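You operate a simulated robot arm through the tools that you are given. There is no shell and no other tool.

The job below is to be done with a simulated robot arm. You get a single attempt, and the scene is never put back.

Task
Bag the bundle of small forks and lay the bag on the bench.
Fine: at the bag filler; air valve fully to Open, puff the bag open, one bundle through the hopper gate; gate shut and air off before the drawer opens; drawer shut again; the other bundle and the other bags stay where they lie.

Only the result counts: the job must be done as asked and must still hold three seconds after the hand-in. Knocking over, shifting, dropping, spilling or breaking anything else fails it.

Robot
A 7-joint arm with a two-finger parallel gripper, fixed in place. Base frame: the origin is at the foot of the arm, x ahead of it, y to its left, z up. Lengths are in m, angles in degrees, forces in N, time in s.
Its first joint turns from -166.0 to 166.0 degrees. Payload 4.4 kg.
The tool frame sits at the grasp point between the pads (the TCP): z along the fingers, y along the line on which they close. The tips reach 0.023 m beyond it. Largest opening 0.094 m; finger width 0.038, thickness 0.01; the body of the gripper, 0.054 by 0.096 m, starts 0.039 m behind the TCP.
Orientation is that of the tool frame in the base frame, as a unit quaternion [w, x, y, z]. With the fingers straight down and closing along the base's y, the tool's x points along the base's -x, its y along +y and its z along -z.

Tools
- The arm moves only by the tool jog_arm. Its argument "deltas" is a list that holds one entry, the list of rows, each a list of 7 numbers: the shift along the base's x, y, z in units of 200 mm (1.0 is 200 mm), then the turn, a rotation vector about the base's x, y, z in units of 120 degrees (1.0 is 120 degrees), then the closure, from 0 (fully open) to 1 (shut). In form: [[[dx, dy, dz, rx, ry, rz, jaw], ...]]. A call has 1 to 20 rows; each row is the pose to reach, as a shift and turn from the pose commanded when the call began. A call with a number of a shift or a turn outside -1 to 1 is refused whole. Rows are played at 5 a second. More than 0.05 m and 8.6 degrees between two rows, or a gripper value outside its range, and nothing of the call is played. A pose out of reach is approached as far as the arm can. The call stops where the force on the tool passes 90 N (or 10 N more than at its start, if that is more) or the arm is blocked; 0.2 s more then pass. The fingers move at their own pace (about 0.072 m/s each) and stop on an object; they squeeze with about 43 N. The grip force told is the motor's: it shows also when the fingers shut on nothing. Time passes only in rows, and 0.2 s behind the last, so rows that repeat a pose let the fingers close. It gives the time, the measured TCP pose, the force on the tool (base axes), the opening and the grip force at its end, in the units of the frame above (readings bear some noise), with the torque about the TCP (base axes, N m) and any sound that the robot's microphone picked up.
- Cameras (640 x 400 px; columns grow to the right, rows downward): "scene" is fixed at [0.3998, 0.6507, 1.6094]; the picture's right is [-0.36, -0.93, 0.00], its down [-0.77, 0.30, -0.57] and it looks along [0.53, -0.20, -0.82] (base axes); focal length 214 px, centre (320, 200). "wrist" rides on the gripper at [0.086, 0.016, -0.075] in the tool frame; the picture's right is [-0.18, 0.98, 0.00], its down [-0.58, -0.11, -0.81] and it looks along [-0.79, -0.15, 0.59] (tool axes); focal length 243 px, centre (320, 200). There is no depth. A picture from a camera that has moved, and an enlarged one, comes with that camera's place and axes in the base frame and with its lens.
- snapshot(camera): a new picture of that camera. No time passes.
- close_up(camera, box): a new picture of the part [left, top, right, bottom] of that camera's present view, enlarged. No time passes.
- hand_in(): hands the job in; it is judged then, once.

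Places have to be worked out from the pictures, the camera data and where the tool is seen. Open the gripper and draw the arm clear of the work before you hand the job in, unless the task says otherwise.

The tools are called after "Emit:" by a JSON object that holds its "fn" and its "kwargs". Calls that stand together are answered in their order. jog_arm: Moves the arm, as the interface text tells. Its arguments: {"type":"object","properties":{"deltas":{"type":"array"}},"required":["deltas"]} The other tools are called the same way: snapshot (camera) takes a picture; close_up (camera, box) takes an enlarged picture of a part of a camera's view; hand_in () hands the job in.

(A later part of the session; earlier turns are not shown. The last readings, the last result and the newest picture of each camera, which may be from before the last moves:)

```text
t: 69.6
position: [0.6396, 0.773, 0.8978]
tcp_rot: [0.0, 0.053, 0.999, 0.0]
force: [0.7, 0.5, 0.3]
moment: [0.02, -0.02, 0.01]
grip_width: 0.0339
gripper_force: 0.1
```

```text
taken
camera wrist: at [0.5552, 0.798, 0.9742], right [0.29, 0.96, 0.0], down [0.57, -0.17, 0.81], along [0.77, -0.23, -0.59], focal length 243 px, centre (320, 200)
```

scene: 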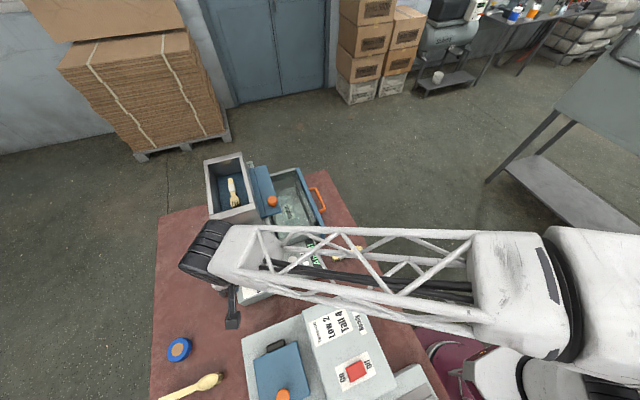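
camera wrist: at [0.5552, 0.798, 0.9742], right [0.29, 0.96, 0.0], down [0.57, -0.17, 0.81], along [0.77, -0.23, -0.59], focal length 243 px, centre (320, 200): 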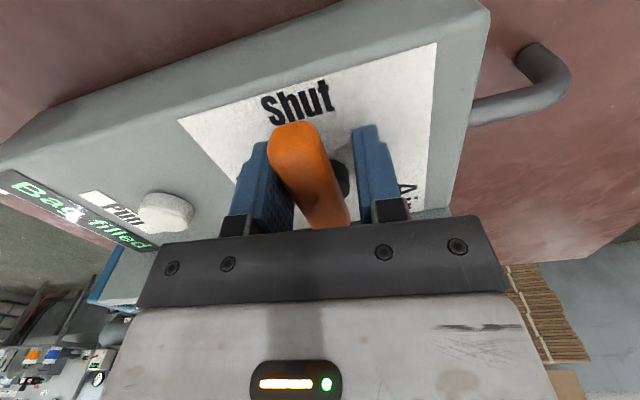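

The lever lags by the slack and the display still says "Bag filled", so I push on until the stop.

Emit:
{"fn": "jog_arm", "kwargs": {"deltas": [[[0.0015, 0.0095, 0, 0, 0, -0.0333, 0.64], [0.0033, 0.0189, 0, 0, 0, -0.0667, 0.64], [0.0033, 0.0189, 0, 0, 0, -0.0667, 0.64]]]}}

Emit:
{"fn": "snapshot", "kwargs": {"camera": "wrist"}}

```text
t: 70.4
position: [0.6414, 0.7756, 0.8993]
tcp_rot: [0.0, 0.123, 0.992, 0.0]
force: [8.7, -25.8, 2.1]
moment: [-0.07, -0.01, 0.73]
grip_width: 0.0437
gripper_force: 10.8
```

```text
taken
camera wrist: at [0.5611, 0.8125, 0.974], right [0.42, 0.91, 0.0], down [0.54, -0.25, 0.81], along [0.73, -0.34, -0.59], focal length 243 px, centre (320, 200)
```

wrist: 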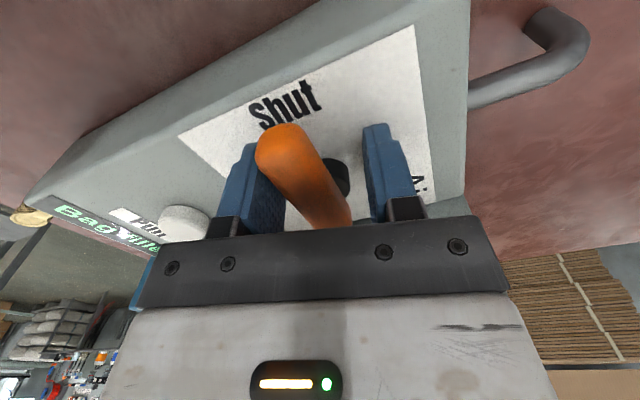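

The stop gives 26 N, so the lever is at Shut. I relax within the slack, lift off, and check lever and display.

Emit:
{"fn": "jog_arm", "kwargs": {"deltas": [[[-0.002, -0.012, 0, 0, 0, 0.04, 0.58], [-0.003, -0.02, 0, 0, 0, 0.08, 0.5], [-0.003, -0.025, 0, 0, 0, 0.1, 0.45], [-0.003, -0.025, 0.1, 0, 0, 0.1, 0.45], [-0.003, -0.025, 0.25, 0, 0, 0.1, 0.45], [-0.003, -0.025, 0.45, 0, 0, 0.1, 0.45], [-0.1, -0.1, 0.65, 0, 0, 0.1, 0.45], [-0.2, -0.1, 0.75, 0, 0, 0.11, 0.45], [-0.2, -0.1, 0.75, 0, 0, 0.11, 0.45]]]}}

Emit:
{"fn": "snapshot", "kwargs": {"camera": "wrist"}}

Emit:
{"fn": "close_up", "kwargs": {"camera": "wrist", "box": [150, 0, 440, 180]}}

```text
t: 72.4
position: [0.6005, 0.7558, 1.0492]
tcp_rot: [0.001, 0.007, 1.0, 0.001]
force: [-0.8, -0.2, -0.5]
moment: [-0.01, -0.02, 0.0]
grip_width: 0.0519
gripper_force: 0.1
```

```text
taken
camera wrist: at [0.5142, 0.7731, 1.1241], right [0.2, 0.98, 0.0], down [0.58, -0.12, 0.81], along [0.79, -0.16, -0.59], focal length 243 px, centre (320, 200)
```

wrist: 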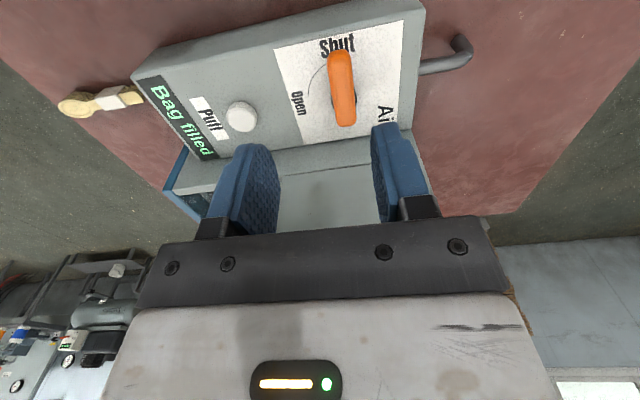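

```text
2.21 times, centred on (295, 90) of wrist
camera zoom: at [0.5142, 0.7731, 1.1241], right [0.2, 0.98, 0.0], down [0.58, -0.12, 0.81], along [0.79, -0.16, -0.59], focal length 535 px, centre (375, 443)
```

zoom: 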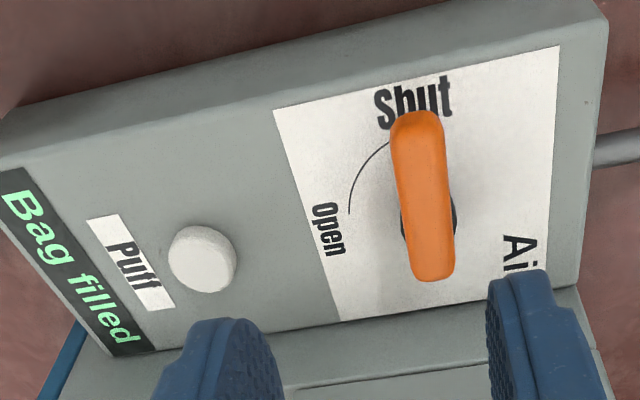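

The lever is back at Shut. I check that the gate plate and knob are exactly where they started before opening the drawer.

Emit:
{"fn": "close_up", "kwargs": {"camera": "scene", "box": [196, 150, 340, 240]}}

Emit:
{"fn": "snapshot", "kwargs": {"camera": "scene"}}

```text
4.44 times, centred on (268, 195) of scene
camera zoom: at [0.3998, 0.6507, 1.6094], right [-0.36, -0.93, 0.0], down [-0.77, 0.3, -0.57], along [0.53, -0.2, -0.82], focal length 953 px, centre (551, 222)
```

zoom: 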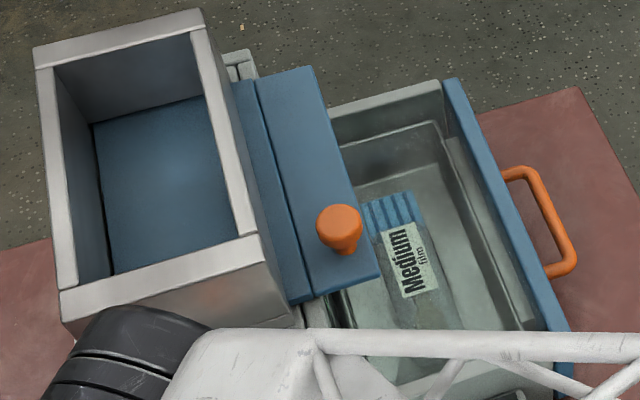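

```text
taken
```

scene: 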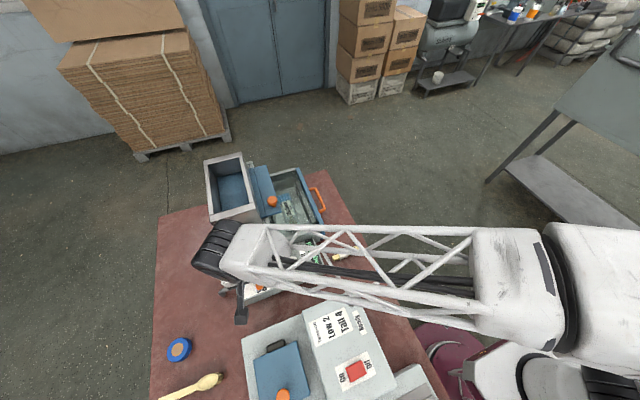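

Gate and knob match their initial picture. Next is the drawer: the handle bar is near (0.89, 0.46, 0.86); I move around for a close view of the handle and the drawer front.

Emit:
{"fn": "jog_arm", "kwargs": {"deltas": [[[0, -0.1, 0.2, 0, 0, 0, 0.45], [0, -0.3, 0.3, 0, 0, 0, 0.45], [0, -0.5, 0.35, 0, 0, 0, 0.45], [0, -0.7, 0.35, 0, 0, 0, 0.45], [0.05, -0.9, 0.35, 0, 0, 0, 0.45], [0.1, -1.0, 0.35, 0, 0, 0, 0.45]]]}}

Emit:
{"fn": "jog_arm", "kwargs": {"deltas": [[[0.1, -0.18, 0, 0, 0, 0, 0.45], [0.25, -0.36, 0, 0, 0, 0, 0.45], [0.45, -0.5, -0.05, 0, 0, 0, 0.45], [0.65, -0.52, -0.15, 0, 0, 0, 0.45], [0.8, -0.52, -0.3, 0, 0, 0, 0.45], [0.8, -0.52, -0.35, 0, 0, 0, 0.45], [0.8, -0.52, -0.35, 0, 0, 0, 0.45]]]}}

Emit:
{"fn": "snapshot", "kwargs": {"camera": "wrist"}}

Emit:
{"fn": "close_up", "kwargs": {"camera": "wrist", "box": [230, 30, 440, 190]}}

Emit:
{"fn": "snapshot", "kwargs": {"camera": "scene"}}

```text
t: 73.8
position: [0.6206, 0.5587, 1.1178]
tcp_rot: [-0.001, 0.007, 1.0, 0.0]
force: [0.1, -0.3, 0.5]
moment: [0.02, 0.01, 0.01]
grip_width: 0.0517
gripper_force: 0.1
```

```text
t: 75.4
position: [0.7801, 0.4531, 1.0485]
tcp_rot: [0.0, 0.007, 1.0, 0.0]
force: [0.5, 0.8, 0.0]
moment: [-0.01, 0.0, 0.01]
grip_width: 0.0517
gripper_force: 0.1
```

```text
taken
camera wrist: at [0.6934, 0.4695, 1.1233], right [0.2, 0.98, 0.0], down [0.58, -0.12, 0.81], along [0.79, -0.16, -0.59], focal length 243 px, centre (320, 200)
```

wrist: 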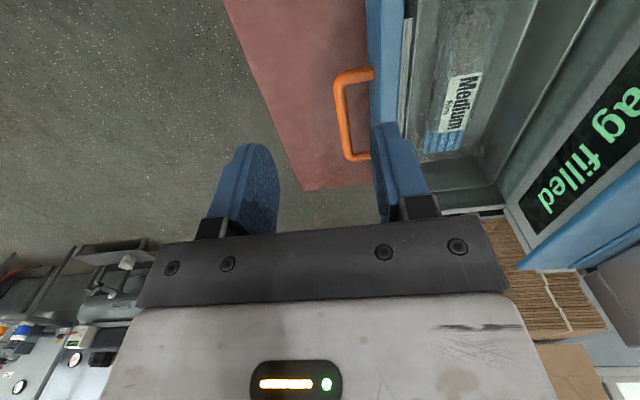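

```text
2.50 times, centred on (335, 110) of wrist
camera zoom: at [0.6934, 0.4695, 1.1233], right [0.2, 0.98, 0.0], down [0.58, -0.12, 0.81], along [0.79, -0.16, -0.59], focal length 606 px, centre (282, 425)
```

zoom: 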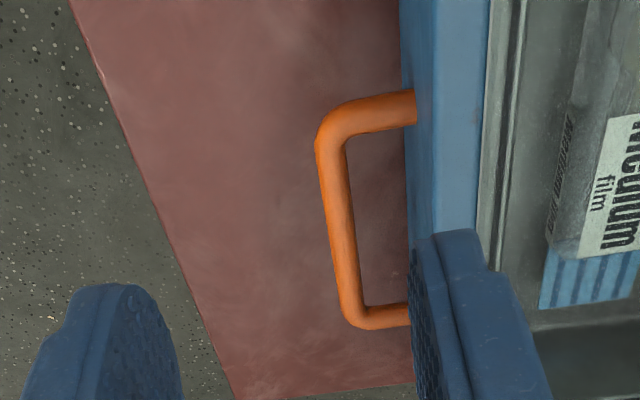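

```text
taken
```

scene: 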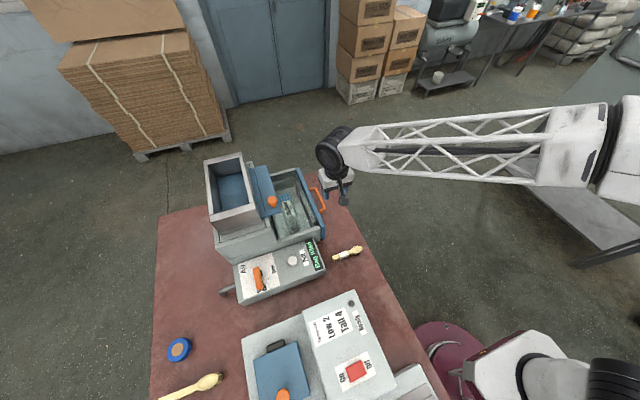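

The handle bar sits at y≈0.461, z≈0.865 with the drawer face at y≈0.50, leaving a gap for one finger. I tilt the hand 30° so that its body clears the drawer front, and move to a pre-grasp pose.

Emit:
{"fn": "jog_arm", "kwargs": {"deltas": [[[0.1, -0.04, -0.05, 0.05, 0, 0.0, 0.6], [0.2, -0.08, -0.12, 0.1, 0, 0.0, 0.68], [0.32, -0.12, -0.22, 0.15, 0, 0.0, 0.68], [0.44, -0.16, -0.34, 0.2, 0, 0.003, 0.68], [0.54, -0.205, -0.4925, 0.25, 0, 0.0067, 0.68], [0.54, -0.205, -0.4925, 0.25, 0, 0.0067, 0.68]]]}}

Emit:
{"fn": "snapshot", "kwargs": {"camera": "wrist"}}

Emit:
{"fn": "close_up", "kwargs": {"camera": "wrist", "box": [230, 40, 440, 200]}}

```text
t: 76.8
position: [0.8887, 0.4119, 0.9496]
tcp_rot: [-0.001, 0.0, 0.966, 0.26]
force: [0.1, 0.4, 0.9]
moment: [-0.02, 0.01, 0.01]
grip_width: 0.0302
gripper_force: 0.0
```

```text
taken
camera wrist: at [0.8023, 0.3884, 1.0239], right [0.18, 0.85, 0.49], down [0.58, -0.5, 0.64], along [0.79, 0.17, -0.59], focal length 243 px, centre (320, 200)
```

wrist: 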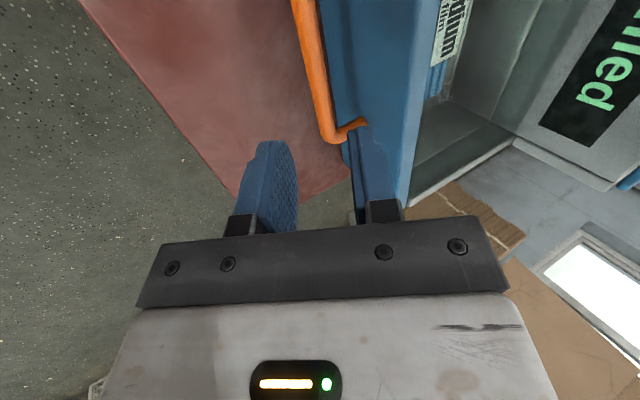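

```text
2.50 times, centred on (335, 120) of wrist
camera zoom: at [0.8023, 0.3884, 1.0239], right [0.18, 0.85, 0.49], down [0.58, -0.5, 0.64], along [0.79, 0.17, -0.59], focal length 606 px, centre (282, 400)
```

zoom: 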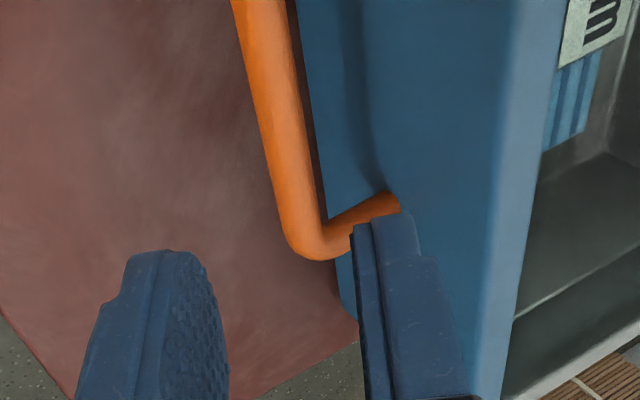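

The bar lines up with the centre line between the fingers as predicted. I advance 9 cm along the tool axis so that it enters between the fingers.

Emit:
{"fn": "jog_arm", "kwargs": {"deltas": [[[0, 0.06, -0.104, 0, 0, 0, 0.68], [0, 0.12, -0.208, 0, 0, 0, 0.68], [0, 0.17, -0.294, 0, 0, 0, 0.68], [0, 0.2, -0.346, 0, 0, 0, 0.68], [0, 0.225, -0.39, 0, 0, 0, 0.68], [0, 0.225, -0.39, 0, 0, 0, 0.68]]]}}

Emit:
{"fn": "snapshot", "kwargs": {"camera": "wrist"}}

Emit:
{"fn": "close_up", "kwargs": {"camera": "scene", "box": [270, 150, 370, 230]}}

```text
t: 78.2
position: [0.8879, 0.458, 0.8714]
tcp_rot: [-0.002, 0.0, 0.966, 0.259]
force: [0.6, 0.0, -0.4]
moment: [0.03, 0.04, -0.01]
grip_width: 0.0299
gripper_force: 0.0
```

```text
taken
camera wrist: at [0.8015, 0.4336, 0.9455], right [0.19, 0.85, 0.49], down [0.58, -0.5, 0.64], along [0.79, 0.17, -0.59], focal length 243 px, centre (320, 200)
```

wrist: 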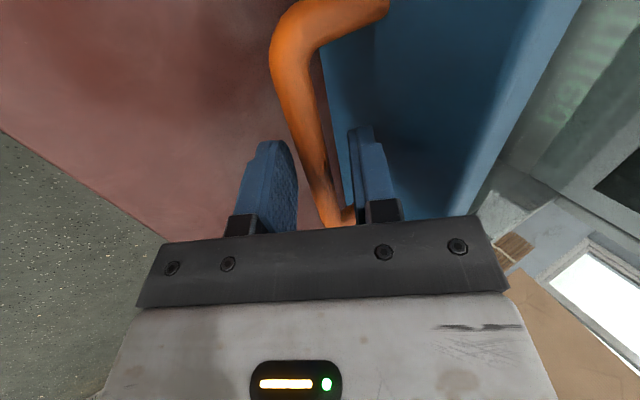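

```text
5.00 times, centred on (320, 190) of scene
camera zoom: at [0.3998, 0.6507, 1.6094], right [-0.36, -0.93, 0.0], down [-0.77, 0.3, -0.57], along [0.53, -0.2, -0.82], focal length 1072 px, centre (320, 250)
```

zoom: 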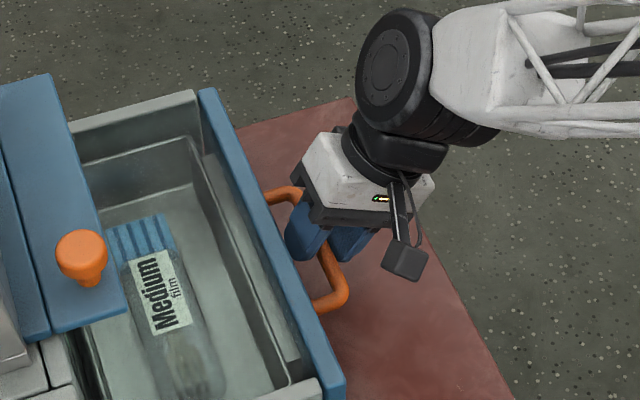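

The bar is between the fingers. I close on it and then pull the drawer a short way.

Emit:
{"fn": "jog_arm", "kwargs": {"deltas": [[[0, 0, 0, 0, 0, 0, 0.8], [0, 0, 0, 0, 0, 0, 1], [0, 0, 0, 0, 0, 0, 1], [0, 0, 0, 0, 0, 0, 1]]]}}

Emit:
{"fn": "jog_arm", "kwargs": {"deltas": [[[0, -0.03, 0, 0, 0, 0, 1], [0, -0.08, 0, 0, 0, 0, 1], [0, -0.13, 0, 0, 0, 0, 1], [0, -0.13, 0, 0, 0, 0, 1]]]}}

Emit:
{"fn": "close_up", "kwargs": {"camera": "scene", "box": [240, 140, 400, 240]}}

```text
t: 79.2
position: [0.8885, 0.4563, 0.8706]
tcp_rot: [-0.001, 0.001, 0.966, 0.259]
force: [-2.3, -23.5, -5.7]
moment: [-0.28, 0.83, -1.49]
grip_width: 0.0138
gripper_force: 45.2
```

```text
t: 80.2
position: [0.8874, 0.4311, 0.8714]
tcp_rot: [-0.003, -0.001, 0.966, 0.259]
force: [5.1, -0.6, -27.6]
moment: [-0.16, 0.78, -1.51]
grip_width: 0.0135
gripper_force: 44.6
```

```text
4.00 times, centred on (320, 190) of scene
camera zoom: at [0.3998, 0.6507, 1.6094], right [-0.36, -0.93, 0.0], down [-0.77, 0.3, -0.57], along [0.53, -0.2, -0.82], focal length 858 px, centre (320, 240)
```

zoom: 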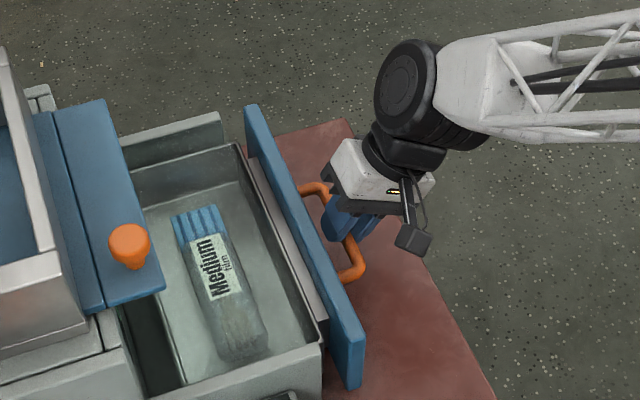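

The drawer follows. I keep pulling, another 9 cm, in small steps.

Emit:
{"fn": "jog_arm", "kwargs": {"deltas": [[[0, -0.06, 0, 0, 0, 0, 1], [0, -0.12, 0, 0, 0, 0, 1], [0, -0.18, 0, 0, 0, 0, 1], [0, -0.24, 0, 0, 0, 0, 1], [0, -0.3, 0, 0, 0, 0, 1], [0, -0.36, 0, 0, 0, 0, 1], [0, -0.42, 0, 0, 0, 0, 1], [0, -0.45, 0, 0, 0, 0, 1], [0, -0.45, 0, 0, 0, 0, 1]]]}}

Emit:
{"fn": "close_up", "kwargs": {"camera": "scene", "box": [240, 140, 400, 240]}}

```text
t: 82.2
position: [0.8877, 0.3402, 0.873]
tcp_rot: [-0.002, 0.0, 0.966, 0.258]
force: [-19.9, -1.7, -23.6]
moment: [-0.14, 1.51, -1.16]
grip_width: 0.0138
gripper_force: 45.1
```

```text
4.00 times, centred on (320, 190) of scene
camera zoom: at [0.3998, 0.6507, 1.6094], right [-0.36, -0.93, 0.0], down [-0.77, 0.3, -0.57], along [0.53, -0.2, -0.82], focal length 858 px, centre (320, 240)
```

zoom: 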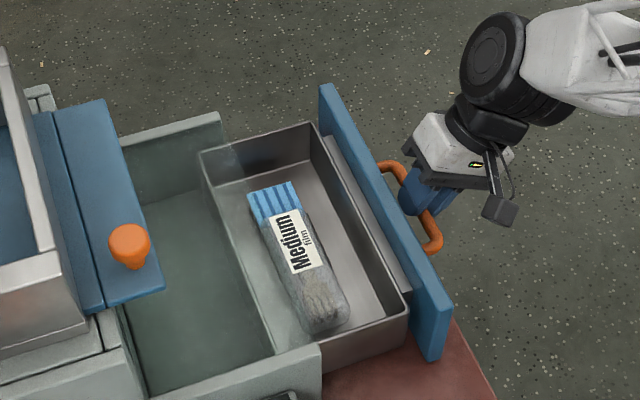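

The tray is well out with the bag in it, the bundle visible inside. I release the handle, back off along the tool axis and straighten the hand.

Emit:
{"fn": "jog_arm", "kwargs": {"deltas": [[[0, 0, 0, 0, 0, 0, 0.8], [0, 0, 0, 0, 0, 0, 0.68], [0, 0, 0, 0, 0, 0, 0.68], [0, -0.06, 0.104, 0, 0, 0, 0.68], [0, -0.15, 0.26, 0, 0, 0, 0.68], [0, -0.25, 0.433, 0, 0, 0, 0.68], [0, -0.2, 0.6, -0.06, 0, 0, 0.5], [-0.05, -0.1, 0.75, -0.125, 0, 0, 0.3], [-0.1, 0.1, 0.85, -0.19, 0, 0, 0.3], [-0.15, 0.3, 0.9, -0.25, 0, 0, 0.3], [-0.15, 0.3, 0.9, -0.25, 0, 0, 0.3]]]}}

Emit:
{"fn": "snapshot", "kwargs": {"camera": "wrist"}}

Emit:
{"fn": "close_up", "kwargs": {"camera": "scene", "box": [240, 140, 400, 240]}}

```text
t: 84.6
position: [0.86, 0.4003, 1.0517]
tcp_rot: [-0.002, 0.0, 1.0, -0.001]
force: [-1.0, -0.7, 0.4]
moment: [0.04, 0.02, 0.02]
grip_width: 0.0655
gripper_force: 0.1
```

```text
taken
camera wrist: at [0.7725, 0.4165, 1.1273], right [0.18, 0.98, 0.0], down [0.58, -0.11, 0.8], along [0.79, -0.15, -0.59], focal length 243 px, centre (320, 200)
```

wrist: 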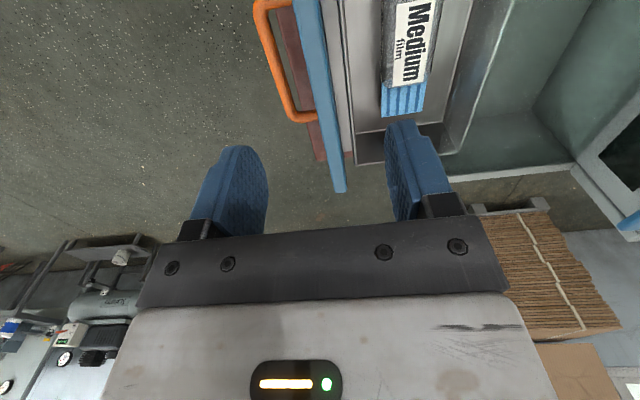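

```text
4.00 times, centred on (320, 190) of scene
camera zoom: at [0.3998, 0.6507, 1.6094], right [-0.36, -0.93, 0.0], down [-0.77, 0.3, -0.57], along [0.53, -0.2, -0.82], focal length 858 px, centre (320, 240)
```

zoom: 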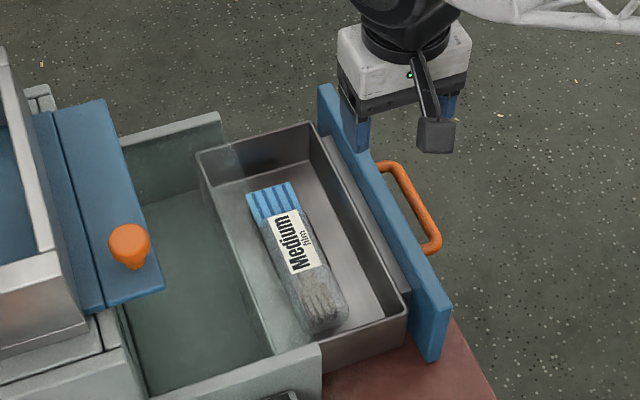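

I shift to see the whole bag between the fingers for measuring.

Emit:
{"fn": "jog_arm", "kwargs": {"deltas": [[[-0.1, 0.11, 0, 0, 0, 0, 0.2], [-0.2, 0.22, 0, 0, 0, 0, 0.2], [-0.3, 0.33, 0, 0, 0, 0, 0.2], [-0.4, 0.45, 0, 0, 0, 0, 0.2], [-0.4, 0.45, 0, 0, 0, 0, 0.2]]]}}

Emit:
{"fn": "snapshot", "kwargs": {"camera": "wrist"}}

Emit:
{"fn": "close_up", "kwargs": {"camera": "wrist", "box": [240, 0, 432, 120]}}

```text
t: 85.8
position: [0.7789, 0.4897, 1.0517]
tcp_rot: [-0.002, 0.0, 1.0, -0.001]
force: [0.0, -0.1, 0.2]
moment: [-0.01, -0.02, 0.02]
grip_width: 0.0751
gripper_force: 0.3
```

```text
taken
camera wrist: at [0.6925, 0.5059, 1.1278], right [0.18, 0.98, 0.0], down [0.58, -0.11, 0.8], along [0.79, -0.15, -0.59], focal length 243 px, centre (320, 200)
```

wrist: 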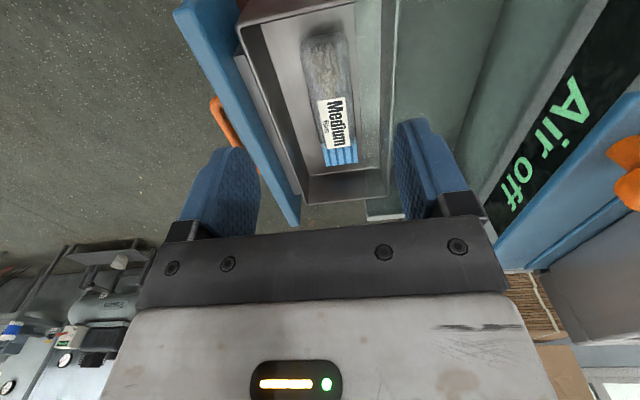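

```text
3.33 times, centred on (336, 60) of wrist
camera zoom: at [0.6925, 0.5059, 1.1278], right [0.18, 0.98, 0.0], down [0.58, -0.11, 0.8], along [0.79, -0.15, -0.59], focal length 809 px, centre (267, 667)
```

zoom: 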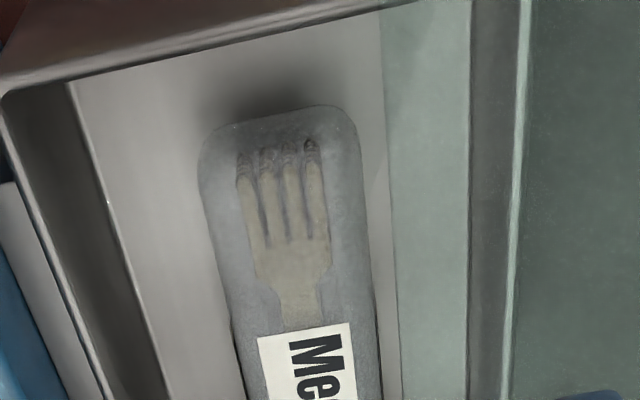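

There is a clear cover over the chamber whose edge lies at about y≈0.52, right above the bag's +y side, so my finger would hit it. I must draw the drawer further out; I return to the handle.

Emit:
{"fn": "jog_arm", "kwargs": {"deltas": [[[0.1, -0.18, 0, 0, 0, 0, 0.5], [0.2, -0.36, 0, 0, 0, 0, 0.68], [0.3, -0.53, 0, 0, 0, 0, 0.68], [0.4, -0.68, 0, 0.0625, 0, 0, 0.68], [0.5, -0.82, 0, 0.125, 0, 0, 0.68], [0.544, -0.93, -0.1, 0.19, 0, 0, 0.68], [0.544, -0.998, -0.28, 0.25, 0, 0, 0.68], [0.544, -0.998, -0.46, 0.25, 0, 0, 0.68], [0.544, -0.998, -0.46, 0.25, 0, 0, 0.68]]]}}

Emit:
{"fn": "snapshot", "kwargs": {"camera": "wrist"}}

Emit:
{"fn": "close_up", "kwargs": {"camera": "scene", "box": [240, 150, 340, 240]}}

```text
t: 87.8
position: [0.8878, 0.2908, 0.9604]
tcp_rot: [-0.003, 0.001, 0.966, 0.259]
force: [0.1, -0.1, 0.9]
moment: [-0.02, -0.01, 0.02]
grip_width: 0.0302
gripper_force: 0.0
```

```text
taken
camera wrist: at [0.8011, 0.2671, 1.0343], right [0.18, 0.85, 0.49], down [0.58, -0.5, 0.64], along [0.79, 0.17, -0.59], focal length 243 px, centre (320, 200)
```

wrist: 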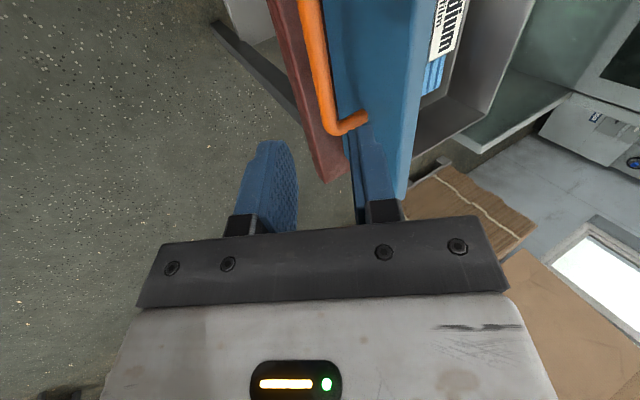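

```text
4.44 times, centred on (290, 195) of scene
camera zoom: at [0.3998, 0.6507, 1.6094], right [-0.36, -0.93, 0.0], down [-0.77, 0.3, -0.57], along [0.53, -0.2, -0.82], focal length 953 px, centre (453, 222)
```

zoom: 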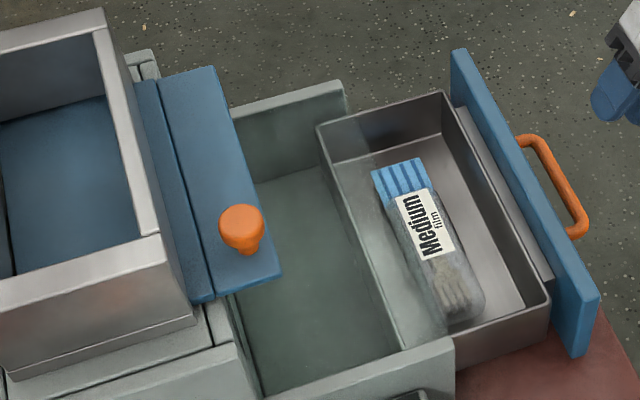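

The cover's edge is clearly visible across the tray. I re-engage the handle along the same line.

Emit:
{"fn": "jog_arm", "kwargs": {"deltas": [[[0, 0.06, -0.104, 0, 0, 0, 0.68], [0, 0.12, -0.208, 0, 0, 0, 0.68], [0, 0.17, -0.294, 0, 0, 0, 0.68], [0, 0.21, -0.364, 0, 0, 0, 0.68], [0, 0.25, -0.438, 0, 0, 0, 0.68], [0, 0.25, -0.438, 0, 0, 0, 0.68]]]}}

Emit:
{"fn": "snapshot", "kwargs": {"camera": "wrist"}}

```text
t: 89.2
position: [0.8866, 0.341, 0.8746]
tcp_rot: [-0.002, 0.0, 0.966, 0.258]
force: [0.0, 1.0, 0.4]
moment: [-0.01, -0.02, -0.02]
grip_width: 0.03
gripper_force: 0.1
```

```text
taken
camera wrist: at [0.8007, 0.318, 0.9471], right [0.18, 0.85, 0.49], down [0.58, -0.5, 0.64], along [0.79, 0.17, -0.59], focal length 243 px, centre (320, 200)
```

wrist: 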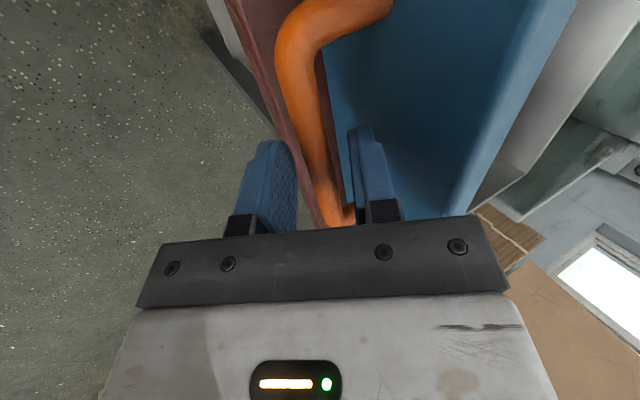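

I close on the bar and pull further out gently, watching for a drawer stop.

Emit:
{"fn": "jog_arm", "kwargs": {"deltas": [[[0, 0, 0, 0, 0, 0, 0.8], [0, 0, 0, 0, 0, 0, 1], [0, 0, 0, 0, 0, 0, 1], [0, -0.03, 0, 0, 0, 0, 1], [0, -0.07, 0, 0, 0, 0, 1], [0, -0.11, 0, 0, 0, 0, 1], [0, -0.15, 0, 0, 0, 0, 1], [0, -0.15, 0, 0, 0, 0, 1]]]}}

Emit:
{"fn": "close_up", "kwargs": {"camera": "scene", "box": [240, 150, 384, 240]}}

```text
t: 91.0
position: [0.8874, 0.3117, 0.8729]
tcp_rot: [-0.002, 0.0, 0.966, 0.259]
force: [0.5, -0.3, 2.0]
moment: [-0.03, 0.72, -1.59]
grip_width: 0.0137
gripper_force: 45.0
```

```text
4.44 times, centred on (312, 195) of scene
camera zoom: at [0.3998, 0.6507, 1.6094], right [-0.36, -0.93, 0.0], down [-0.77, 0.3, -0.57], along [0.53, -0.2, -0.82], focal length 953 px, centre (356, 222)
```

zoom: 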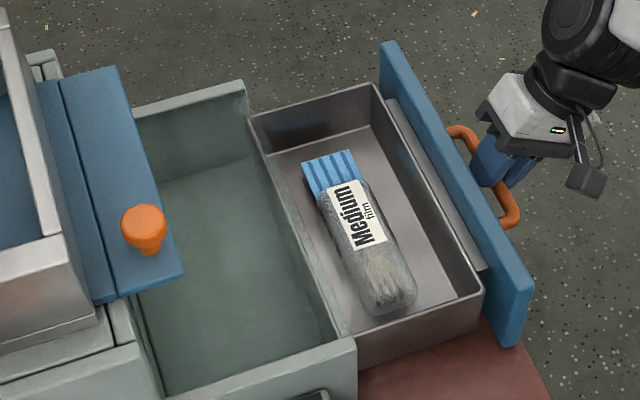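

The tray and bag are clear of the cover now. I release the handle and go round to look down on the bag again.

Emit:
{"fn": "jog_arm", "kwargs": {"deltas": [[[0, 0, 0, 0, 0, 0, 0.8], [0, 0, 0, 0, 0, 0, 0.68], [0, 0, 0, 0, 0, 0, 0.68], [0, -0.06, 0.104, 0, 0, 0, 0.68], [0, -0.15, 0.26, 0, 0, 0, 0.68], [0, -0.25, 0.433, 0, 0, 0, 0.68], [0, -0.2, 0.6, -0.06, 0, 0, 0.5], [-0.05, -0.1, 0.75, -0.125, 0, 0, 0.3], [-0.15, 0.08, 0.85, -0.19, 0, 0, 0.2], [-0.25, 0.27, 0.9, -0.25, 0, 0, 0.2], [-0.36, 0.46, 0.9, -0.25, 0, 0, 0.2], [-0.46, 0.64, 0.9, -0.25, 0, 0, 0.2], [-0.53, 0.75, 0.9, -0.25, 0, 0, 0.2], [-0.53, 0.75, 0.9, -0.25, 0, 0, 0.2]]]}}

Emit:
{"fn": "snapshot", "kwargs": {"camera": "wrist"}}

Emit:
{"fn": "close_up", "kwargs": {"camera": "wrist", "box": [240, 0, 464, 140]}}

Emit:
{"fn": "close_up", "kwargs": {"camera": "scene", "box": [270, 160, 366, 220]}}

```text
t: 94.0
position: [0.78, 0.4628, 1.0523]
tcp_rot: [-0.001, 0.001, 1.0, 0.001]
force: [0.7, 0.0, 0.0]
moment: [-0.01, 0.0, -0.01]
grip_width: 0.0752
gripper_force: 0.0
```

```text
taken
camera wrist: at [0.6943, 0.479, 1.1289], right [0.18, 0.98, 0.0], down [0.58, -0.11, 0.8], along [0.79, -0.15, -0.59], focal length 243 px, centre (320, 200)
```

wrist: 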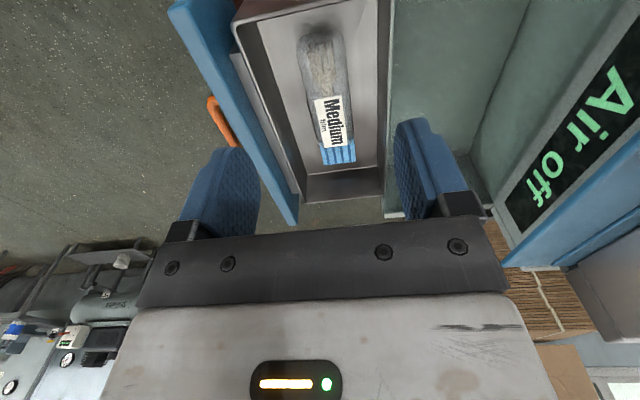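

```text
2.86 times, centred on (352, 70) of wrist
camera zoom: at [0.6943, 0.479, 1.1289], right [0.18, 0.98, 0.0], down [0.58, -0.11, 0.8], along [0.79, -0.15, -0.59], focal length 693 px, centre (229, 571)
```

zoom: 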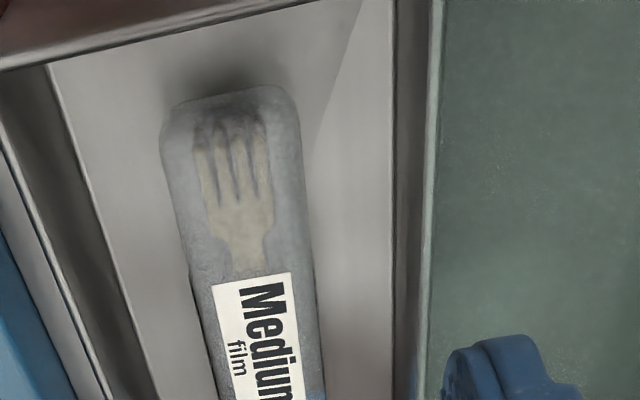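

```text
6.67 times, centred on (318, 190) of scene
camera zoom: at [0.3998, 0.6507, 1.6094], right [-0.36, -0.93, 0.0], down [-0.77, 0.3, -0.57], along [0.53, -0.2, -0.82], focal length 1430 px, centre (333, 267)
```

zoom: 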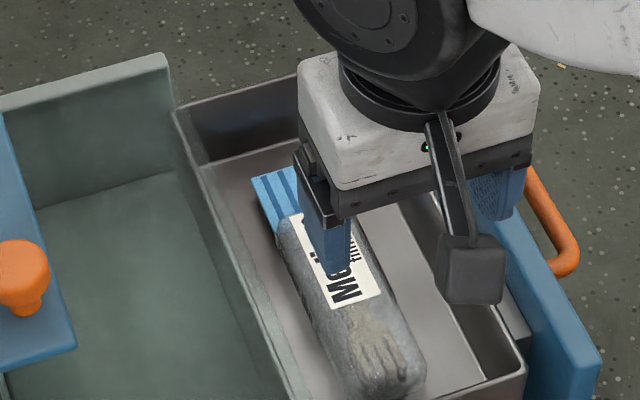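

The label triangulates to (0.878, 0.458, 0.872): the puffed bag is about 0.046 wide (y 0.438–0.485), x 0.78–0.95, in a tray with inner y 0.40–0.52. I go over its middle at x≈0.866 and descend part way.

Emit:
{"fn": "jog_arm", "kwargs": {"deltas": [[[0.15, -0.003, 0, 0, 0, 0, 0.2], [0.3, -0.006, 0, 0, 0, 0, 0.2], [0.43, -0.008, -0.1, 0, 0, 0, 0.2], [0.43, -0.008, -0.3, 0, 0, 0, 0.2], [0.43, -0.008, -0.5, 0, 0, 0, 0.2], [0.43, -0.008, -0.7, 0, 0, 0, 0.2], [0.43, -0.008, -0.7, 0, 0, 0, 0.2]]]}}

Emit:
{"fn": "snapshot", "kwargs": {"camera": "wrist"}}

Emit:
{"fn": "close_up", "kwargs": {"camera": "scene", "box": [270, 160, 366, 220]}}

```text
t: 95.6
position: [0.8661, 0.4603, 0.9141]
tcp_rot: [-0.002, 0.0, 1.0, 0.0]
force: [-1.7, 0.2, 0.3]
moment: [-0.01, -0.01, 0.0]
grip_width: 0.0753
gripper_force: 0.1
```

```text
taken
camera wrist: at [0.7804, 0.4752, 0.9892], right [0.18, 0.98, 0.0], down [0.58, -0.11, 0.8], along [0.79, -0.15, -0.59], focal length 243 px, centre (320, 200)
```

wrist: 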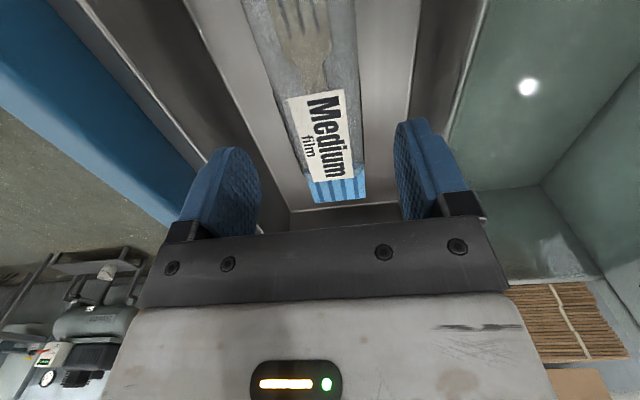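

```text
6.67 times, centred on (318, 190) of scene
camera zoom: at [0.3998, 0.6507, 1.6094], right [-0.36, -0.93, 0.0], down [-0.77, 0.3, -0.57], along [0.53, -0.2, -0.82], focal length 1430 px, centre (333, 267)
```

zoom: 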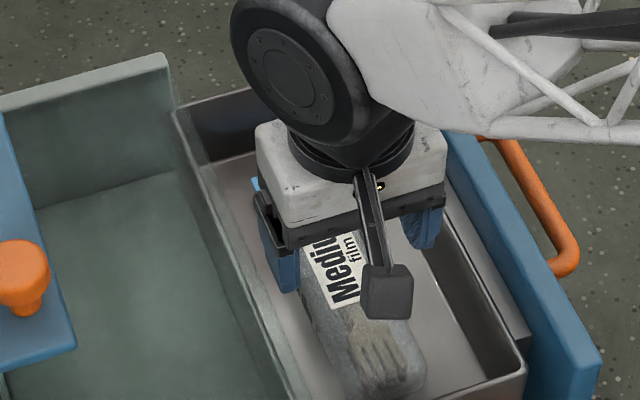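

The bag is centred between the fingers. I lower slowly to TCP z≈0.857, watching for contact.

Emit:
{"fn": "jog_arm", "kwargs": {"deltas": [[[0, 0, -0.06, 0, 0, 0, 0.2], [0, 0, -0.12, 0, 0, 0, 0.2], [0, 0, -0.18, 0, 0, 0, 0.2], [0, 0, -0.23, 0, 0, 0, 0.2], [0, 0, -0.26, 0, 0, 0, 0.2], [0, 0, -0.285, 0, 0, 0, 0.2], [0, 0, -0.285, 0, 0, 0, 0.2]]]}}

Emit:
{"fn": "snapshot", "kwargs": {"camera": "wrist"}}

```text
t: 97.2
position: [0.8671, 0.4598, 0.8561]
tcp_rot: [-0.002, 0.0, 1.0, -0.001]
force: [-0.4, 0.5, -0.3]
moment: [0.0, 0.02, 0.0]
grip_width: 0.0751
gripper_force: 0.0
```

```text
taken
camera wrist: at [0.7813, 0.4761, 0.9316], right [0.18, 0.98, 0.0], down [0.58, -0.11, 0.8], along [0.79, -0.15, -0.59], focal length 243 px, centre (320, 200)
```

wrist: 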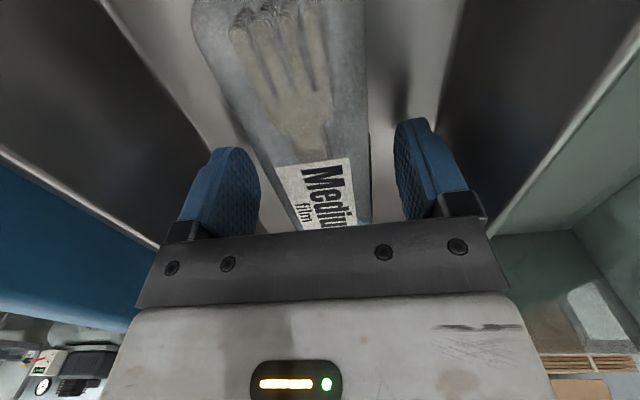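

No contact yet; I go lower in small steps to grip the bag deeper.

Emit:
{"fn": "jog_arm", "kwargs": {"deltas": [[[0, 0, -0.015, 0, 0, 0, 0.2], [0, 0, -0.03, 0, 0, 0, 0.2], [0, 0, -0.04, 0, 0, 0, 0.2], [0, 0, -0.04, 0, 0, 0, 0.2]]]}}

Emit:
{"fn": "jog_arm", "kwargs": {"deltas": [[[0, 0, -0.01, 0, 0, 0, 0.2], [0, 0, -0.02, 0, 0, 0, 0.2], [0, 0, -0.02, 0, 0, 0, 0.2]]]}}

Emit:
{"fn": "snapshot", "kwargs": {"camera": "wrist"}}

```text
t: 98.2
position: [0.8672, 0.4609, 0.8486]
tcp_rot: [-0.003, 0.0, 1.0, 0.001]
force: [0.7, 0.6, 0.0]
moment: [-0.01, 0.0, 0.01]
grip_width: 0.0751
gripper_force: 0.1
```

```text
t: 99.0
position: [0.8673, 0.4591, 0.8457]
tcp_rot: [-0.002, 0.001, 1.0, 0.0]
force: [1.0, -0.2, 0.9]
moment: [-0.06, -0.03, 0.03]
grip_width: 0.0749
gripper_force: 0.0
```

```text
taken
camera wrist: at [0.7804, 0.4755, 0.9199], right [0.18, 0.98, 0.0], down [0.58, -0.11, 0.8], along [0.79, -0.15, -0.59], focal length 243 px, centre (320, 200)
```

wrist: 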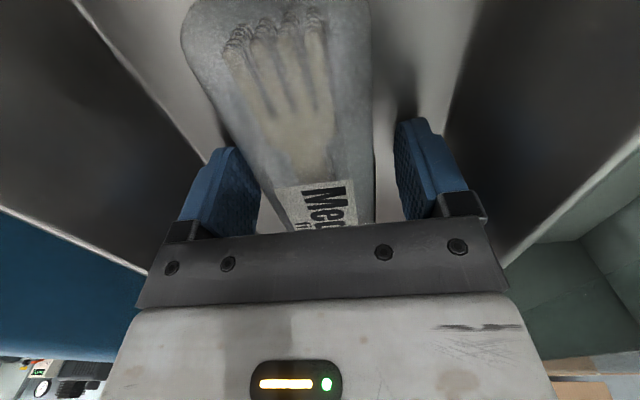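

Tips are at about z 0.823 with the bag well between the fingers. I close on it.

Emit:
{"fn": "jog_arm", "kwargs": {"deltas": [[[0, 0, 0, 0, 0, 0, 0.35], [0, 0, 0, 0, 0, 0, 0.5], [0, 0, 0, 0, 0, 0, 0.7], [0, 0, 0, 0, 0, 0, 0.9], [0, 0, 0, 0, 0, 0, 1], [0, 0, 0, 0, 0, 0, 1], [0, 0, 0, 0, 0, 0, 1]]]}}

Emit:
{"fn": "snapshot", "kwargs": {"camera": "wrist"}}

```text
t: 100.6
position: [0.8666, 0.46, 0.8439]
tcp_rot: [-0.002, 0.001, 1.0, 0.0]
force: [0.7, 0.4, 1.1]
moment: [-0.06, -0.06, 0.02]
grip_width: 0.053
gripper_force: 42.3
```

```text
taken
camera wrist: at [0.7804, 0.4755, 0.9199], right [0.18, 0.98, 0.0], down [0.58, -0.11, 0.8], along [0.79, -0.15, -0.59], focal length 243 px, centre (320, 200)
```

wrist: 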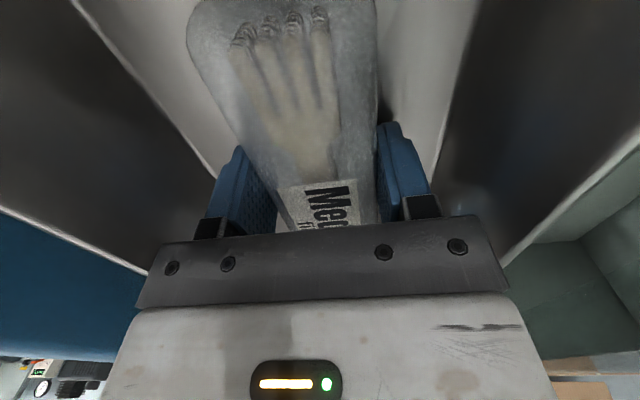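

Gripped at 53 mm with 42 N. I lift slowly a few centimetres and check the hold.

Emit:
{"fn": "jog_arm", "kwargs": {"deltas": [[[0, 0, 0.02, 0, 0, 0, 1], [0, 0, 0.06, 0, 0, 0, 1], [0, 0, 0.12, 0, 0, 0, 1], [0, 0, 0.2, 0, 0, 0, 1], [0, 0, 0.2, 0, 0, 0, 1]]]}}

Emit:
{"fn": "snapshot", "kwargs": {"camera": "wrist"}}

Emit:
{"fn": "close_up", "kwargs": {"camera": "scene", "box": [270, 160, 366, 220]}}

```text
t: 101.8
position: [0.8669, 0.4597, 0.8834]
tcp_rot: [-0.002, 0.001, 1.0, 0.0]
force: [-0.2, -0.2, 0.4]
moment: [0.01, 0.0, 0.01]
grip_width: 0.0528
gripper_force: 43.2
```

```text
taken
camera wrist: at [0.7802, 0.4752, 0.9598], right [0.18, 0.98, 0.0], down [0.58, -0.11, 0.8], along [0.79, -0.15, -0.59], focal length 243 px, centre (320, 200)
```

wrist: 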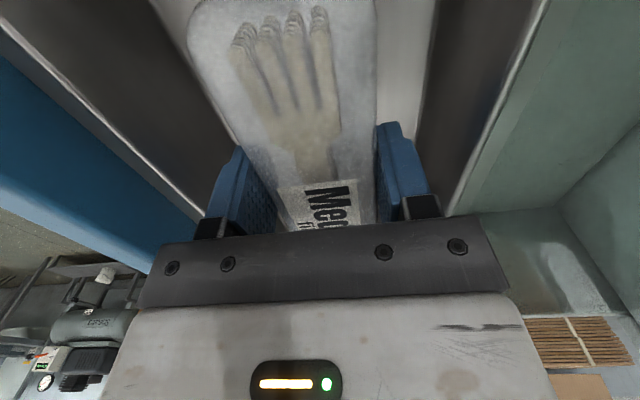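

```text
6.67 times, centred on (318, 190) of scene
camera zoom: at [0.3998, 0.6507, 1.6094], right [-0.36, -0.93, 0.0], down [-0.77, 0.3, -0.57], along [0.53, -0.2, -0.82], focal length 1430 px, centre (333, 267)
```

zoom: 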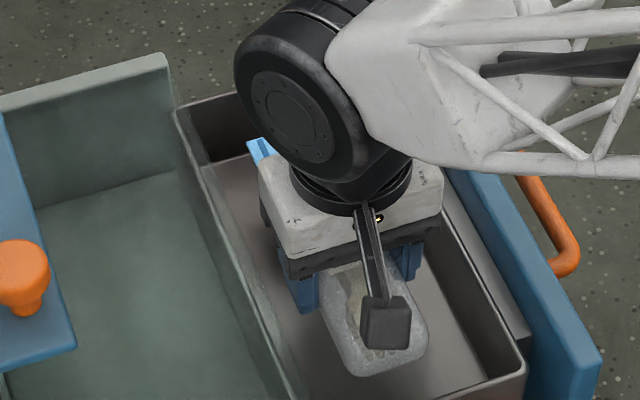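

The bag holds firmly. I lift it clear of the drawer to z≈1.06.

Emit:
{"fn": "jog_arm", "kwargs": {"deltas": [[[0, 0, 0.12, 0, 0, 0, 1], [0, 0, 0.25, 0, 0, 0, 1], [0, 0, 0.4, 0, 0, 0, 1], [0, 0, 0.55, 0, 0, 0, 1], [0, 0, 0.7, 0, 0, 0, 1], [0, 0, 0.85, 0, 0, 0, 1], [0, 0, 0.9, 0, 0, 0, 1], [0, 0, 0.9, 0, 0, 0, 1]]]}}

Emit:
{"fn": "close_up", "kwargs": {"camera": "scene", "box": [240, 130, 400, 230]}}

```text
t: 103.6
position: [0.8679, 0.4608, 1.0641]
tcp_rot: [-0.002, -0.001, 1.0, 0.0]
force: [0.3, -0.3, -0.6]
moment: [0.0, -0.02, 0.04]
grip_width: 0.0529
gripper_force: 42.9
```

```text
4.00 times, centred on (320, 180) of scene
camera zoom: at [0.3998, 0.6507, 1.6094], right [-0.36, -0.93, 0.0], down [-0.77, 0.3, -0.57], along [0.53, -0.2, -0.82], focal length 858 px, centre (320, 280)
```

zoom: 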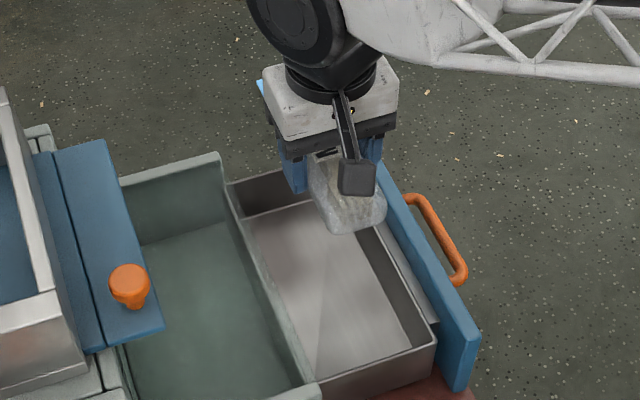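

The tray is empty and the bag is clear. I carry it back over the free spot where the fork lay, turning it +90° so that it lies along y.

Emit:
{"fn": "jog_arm", "kwargs": {"deltas": [[[-0.14, 0, 0, 0, 0, 0.0625, 1], [-0.28, 0, 0, 0, 0, 0.125, 1], [-0.42, 0, 0, 0, 0, 0.1875, 1], [-0.56, 0, 0, 0, 0, 0.25, 1], [-0.7, 0, 0, 0, 0, 0.3125, 1], [-0.85, 0, 0, 0, 0, 0.375, 1], [-0.85, 0, 0, 0, 0, 0.375, 1]]]}}

Emit:
{"fn": "jog_arm", "kwargs": {"deltas": [[[-0.11, 0.03, 0, 0, 0, 0.0625, 1], [-0.22, 0.06, 0, 0, 0, 0.125, 1], [-0.33, 0.1, 0, 0, 0, 0.1875, 1], [-0.45, 0.13, 0, 0, 0, 0.25, 1], [-0.57, 0.17, -0.05, 0, 0, 0.3125, 1], [-0.68, 0.195, -0.15, 0, 0, 0.375, 1], [-0.68, 0.195, -0.3, 0, 0, 0.375, 1], [-0.68, 0.195, -0.3, 0, 0, 0.375, 1]]]}}

Emit:
{"fn": "snapshot", "kwargs": {"camera": "wrist"}}

Emit:
{"fn": "close_up", "kwargs": {"camera": "scene", "box": [280, 210, 440, 310]}}

```text
t: 105.2
position: [0.6968, 0.4591, 1.0636]
tcp_rot: [-0.001, -0.383, 0.924, -0.001]
force: [-0.3, 0.0, -1.5]
moment: [-0.02, 0.01, 0.02]
grip_width: 0.053
gripper_force: 43.0
```

```text
t: 107.0
position: [0.5597, 0.4982, 1.0046]
tcp_rot: [0.001, 0.707, -0.707, 0.001]
force: [0.8, 0.7, 0.1]
moment: [0.02, 0.0, 0.01]
grip_width: 0.0529
gripper_force: 43.2
```

```text
taken
camera wrist: at [0.5443, 0.412, 1.0809], right [-0.98, 0.18, 0.0], down [0.11, 0.58, 0.8], along [0.15, 0.79, -0.59], focal length 243 px, centre (320, 200)
```

wrist: 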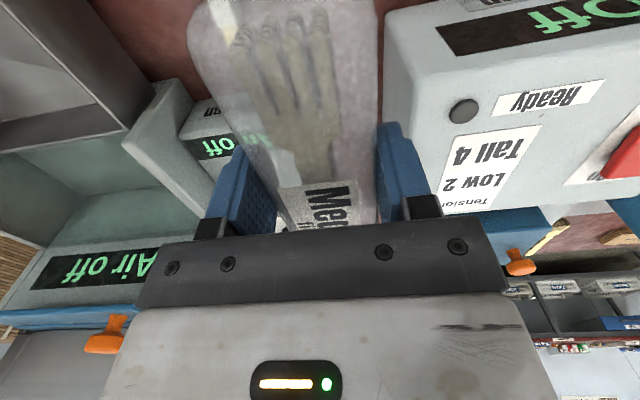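

```text
4.00 times, centred on (360, 260) of scene
camera zoom: at [0.3998, 0.6507, 1.6094], right [-0.36, -0.93, 0.0], down [-0.77, 0.3, -0.57], along [0.53, -0.2, -0.82], focal length 858 px, centre (160, -40)
```

zoom: 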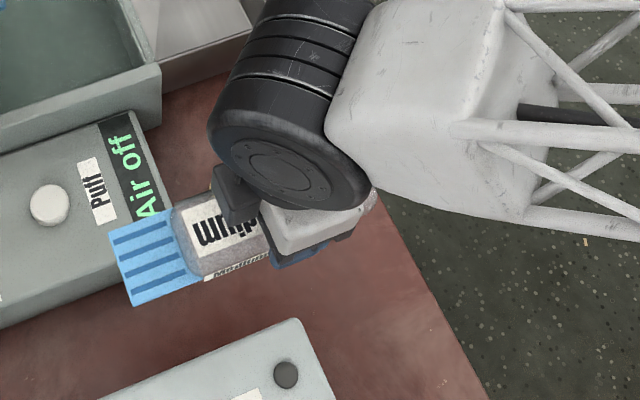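

The strapper's near corner is at about (0.505, 0.486, 0.864) and the valve panel starts near x≈0.60, y≥0.553, leaving a lane about 95 mm wide. I centre the bag on (0.561, 0.488), turned 4° more, and lower part way.

Emit:
{"fn": "jog_arm", "kwargs": {"deltas": [[[0.008, -0.025, -0.1, 0, 0, 0.017, 1], [0.008, -0.05, -0.25, 0, 0, 0.033, 1], [0.008, -0.05, -0.4, 0, 0, 0.033, 1], [0.008, -0.05, -0.5, 0, 0, 0.033, 1], [0.008, -0.05, -0.5, 0, 0, 0.033, 1]]]}}

Emit:
{"fn": "snapshot", "kwargs": {"camera": "wrist"}}

Emit:
{"fn": "close_up", "kwargs": {"camera": "scene", "box": [280, 210, 440, 310]}}

```text
t: 108.2
position: [0.5639, 0.4901, 0.9022]
tcp_rot: [0.001, 0.731, -0.682, 0.001]
force: [0.1, 0.1, -0.5]
moment: [0.02, 0.02, 0.02]
grip_width: 0.0528
gripper_force: 42.7
```

```text
taken
camera wrist: at [0.5526, 0.4022, 0.978], right [-0.99, 0.12, 0.0], down [0.07, 0.59, 0.8], along [0.09, 0.8, -0.59], focal length 243 px, centre (320, 200)
```

wrist: 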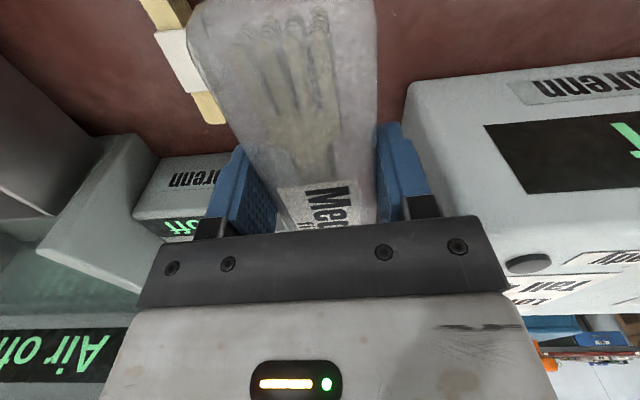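

```text
4.00 times, centred on (360, 260) of scene
camera zoom: at [0.3998, 0.6507, 1.6094], right [-0.36, -0.93, 0.0], down [-0.77, 0.3, -0.57], along [0.53, -0.2, -0.82], focal length 858 px, centre (160, -40)
```

zoom: 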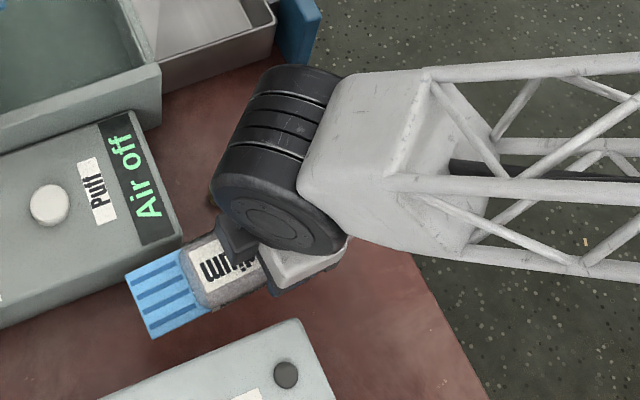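

There is clear room on both sides. I lower towards the bench, then step down gently until the bag touches.

Emit:
{"fn": "jog_arm", "kwargs": {"deltas": [[[0, 0, -0.1, 0, 0, 0, 1], [0, 0, -0.2, 0, 0, 0, 1], [0, 0, -0.27, 0, 0, 0, 1], [0, 0, -0.3, 0, 0, 0, 1], [0, 0, -0.3, 0, 0, 0, 1]]]}}

Emit:
{"fn": "jog_arm", "kwargs": {"deltas": [[[0, 0, -0.01, 0, 0, 0, 1], [0, 0, -0.02, 0, 0, 0, 1], [0, 0, -0.02, 0, 0, 0, 1]]]}}

Emit:
{"fn": "snapshot", "kwargs": {"camera": "wrist"}}

```text
t: 109.4
position: [0.5638, 0.4898, 0.8437]
tcp_rot: [0.001, 0.73, -0.683, 0.0]
force: [0.5, 0.2, -0.2]
moment: [-0.01, -0.02, 0.0]
grip_width: 0.0527
gripper_force: 43.3
```

```text
t: 110.2
position: [0.5634, 0.4883, 0.8382]
tcp_rot: [0.001, 0.731, -0.683, 0.001]
force: [0.1, 0.9, -0.1]
moment: [0.01, 0.0, -0.03]
grip_width: 0.0529
gripper_force: 42.2
```

```text
taken
camera wrist: at [0.5519, 0.4014, 0.9155], right [-0.99, 0.12, 0.0], down [0.07, 0.59, 0.8], along [0.09, 0.8, -0.59], focal length 243 px, centre (320, 200)
```

wrist: 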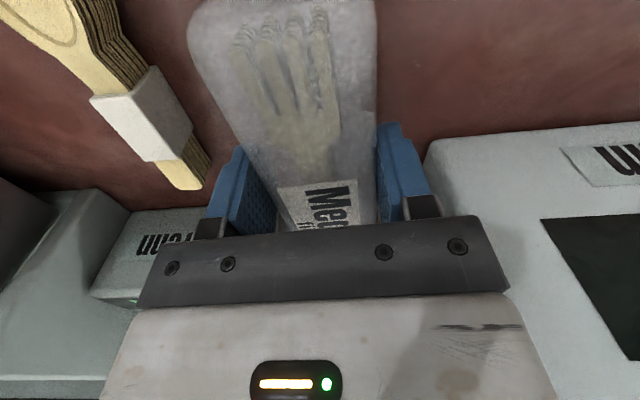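

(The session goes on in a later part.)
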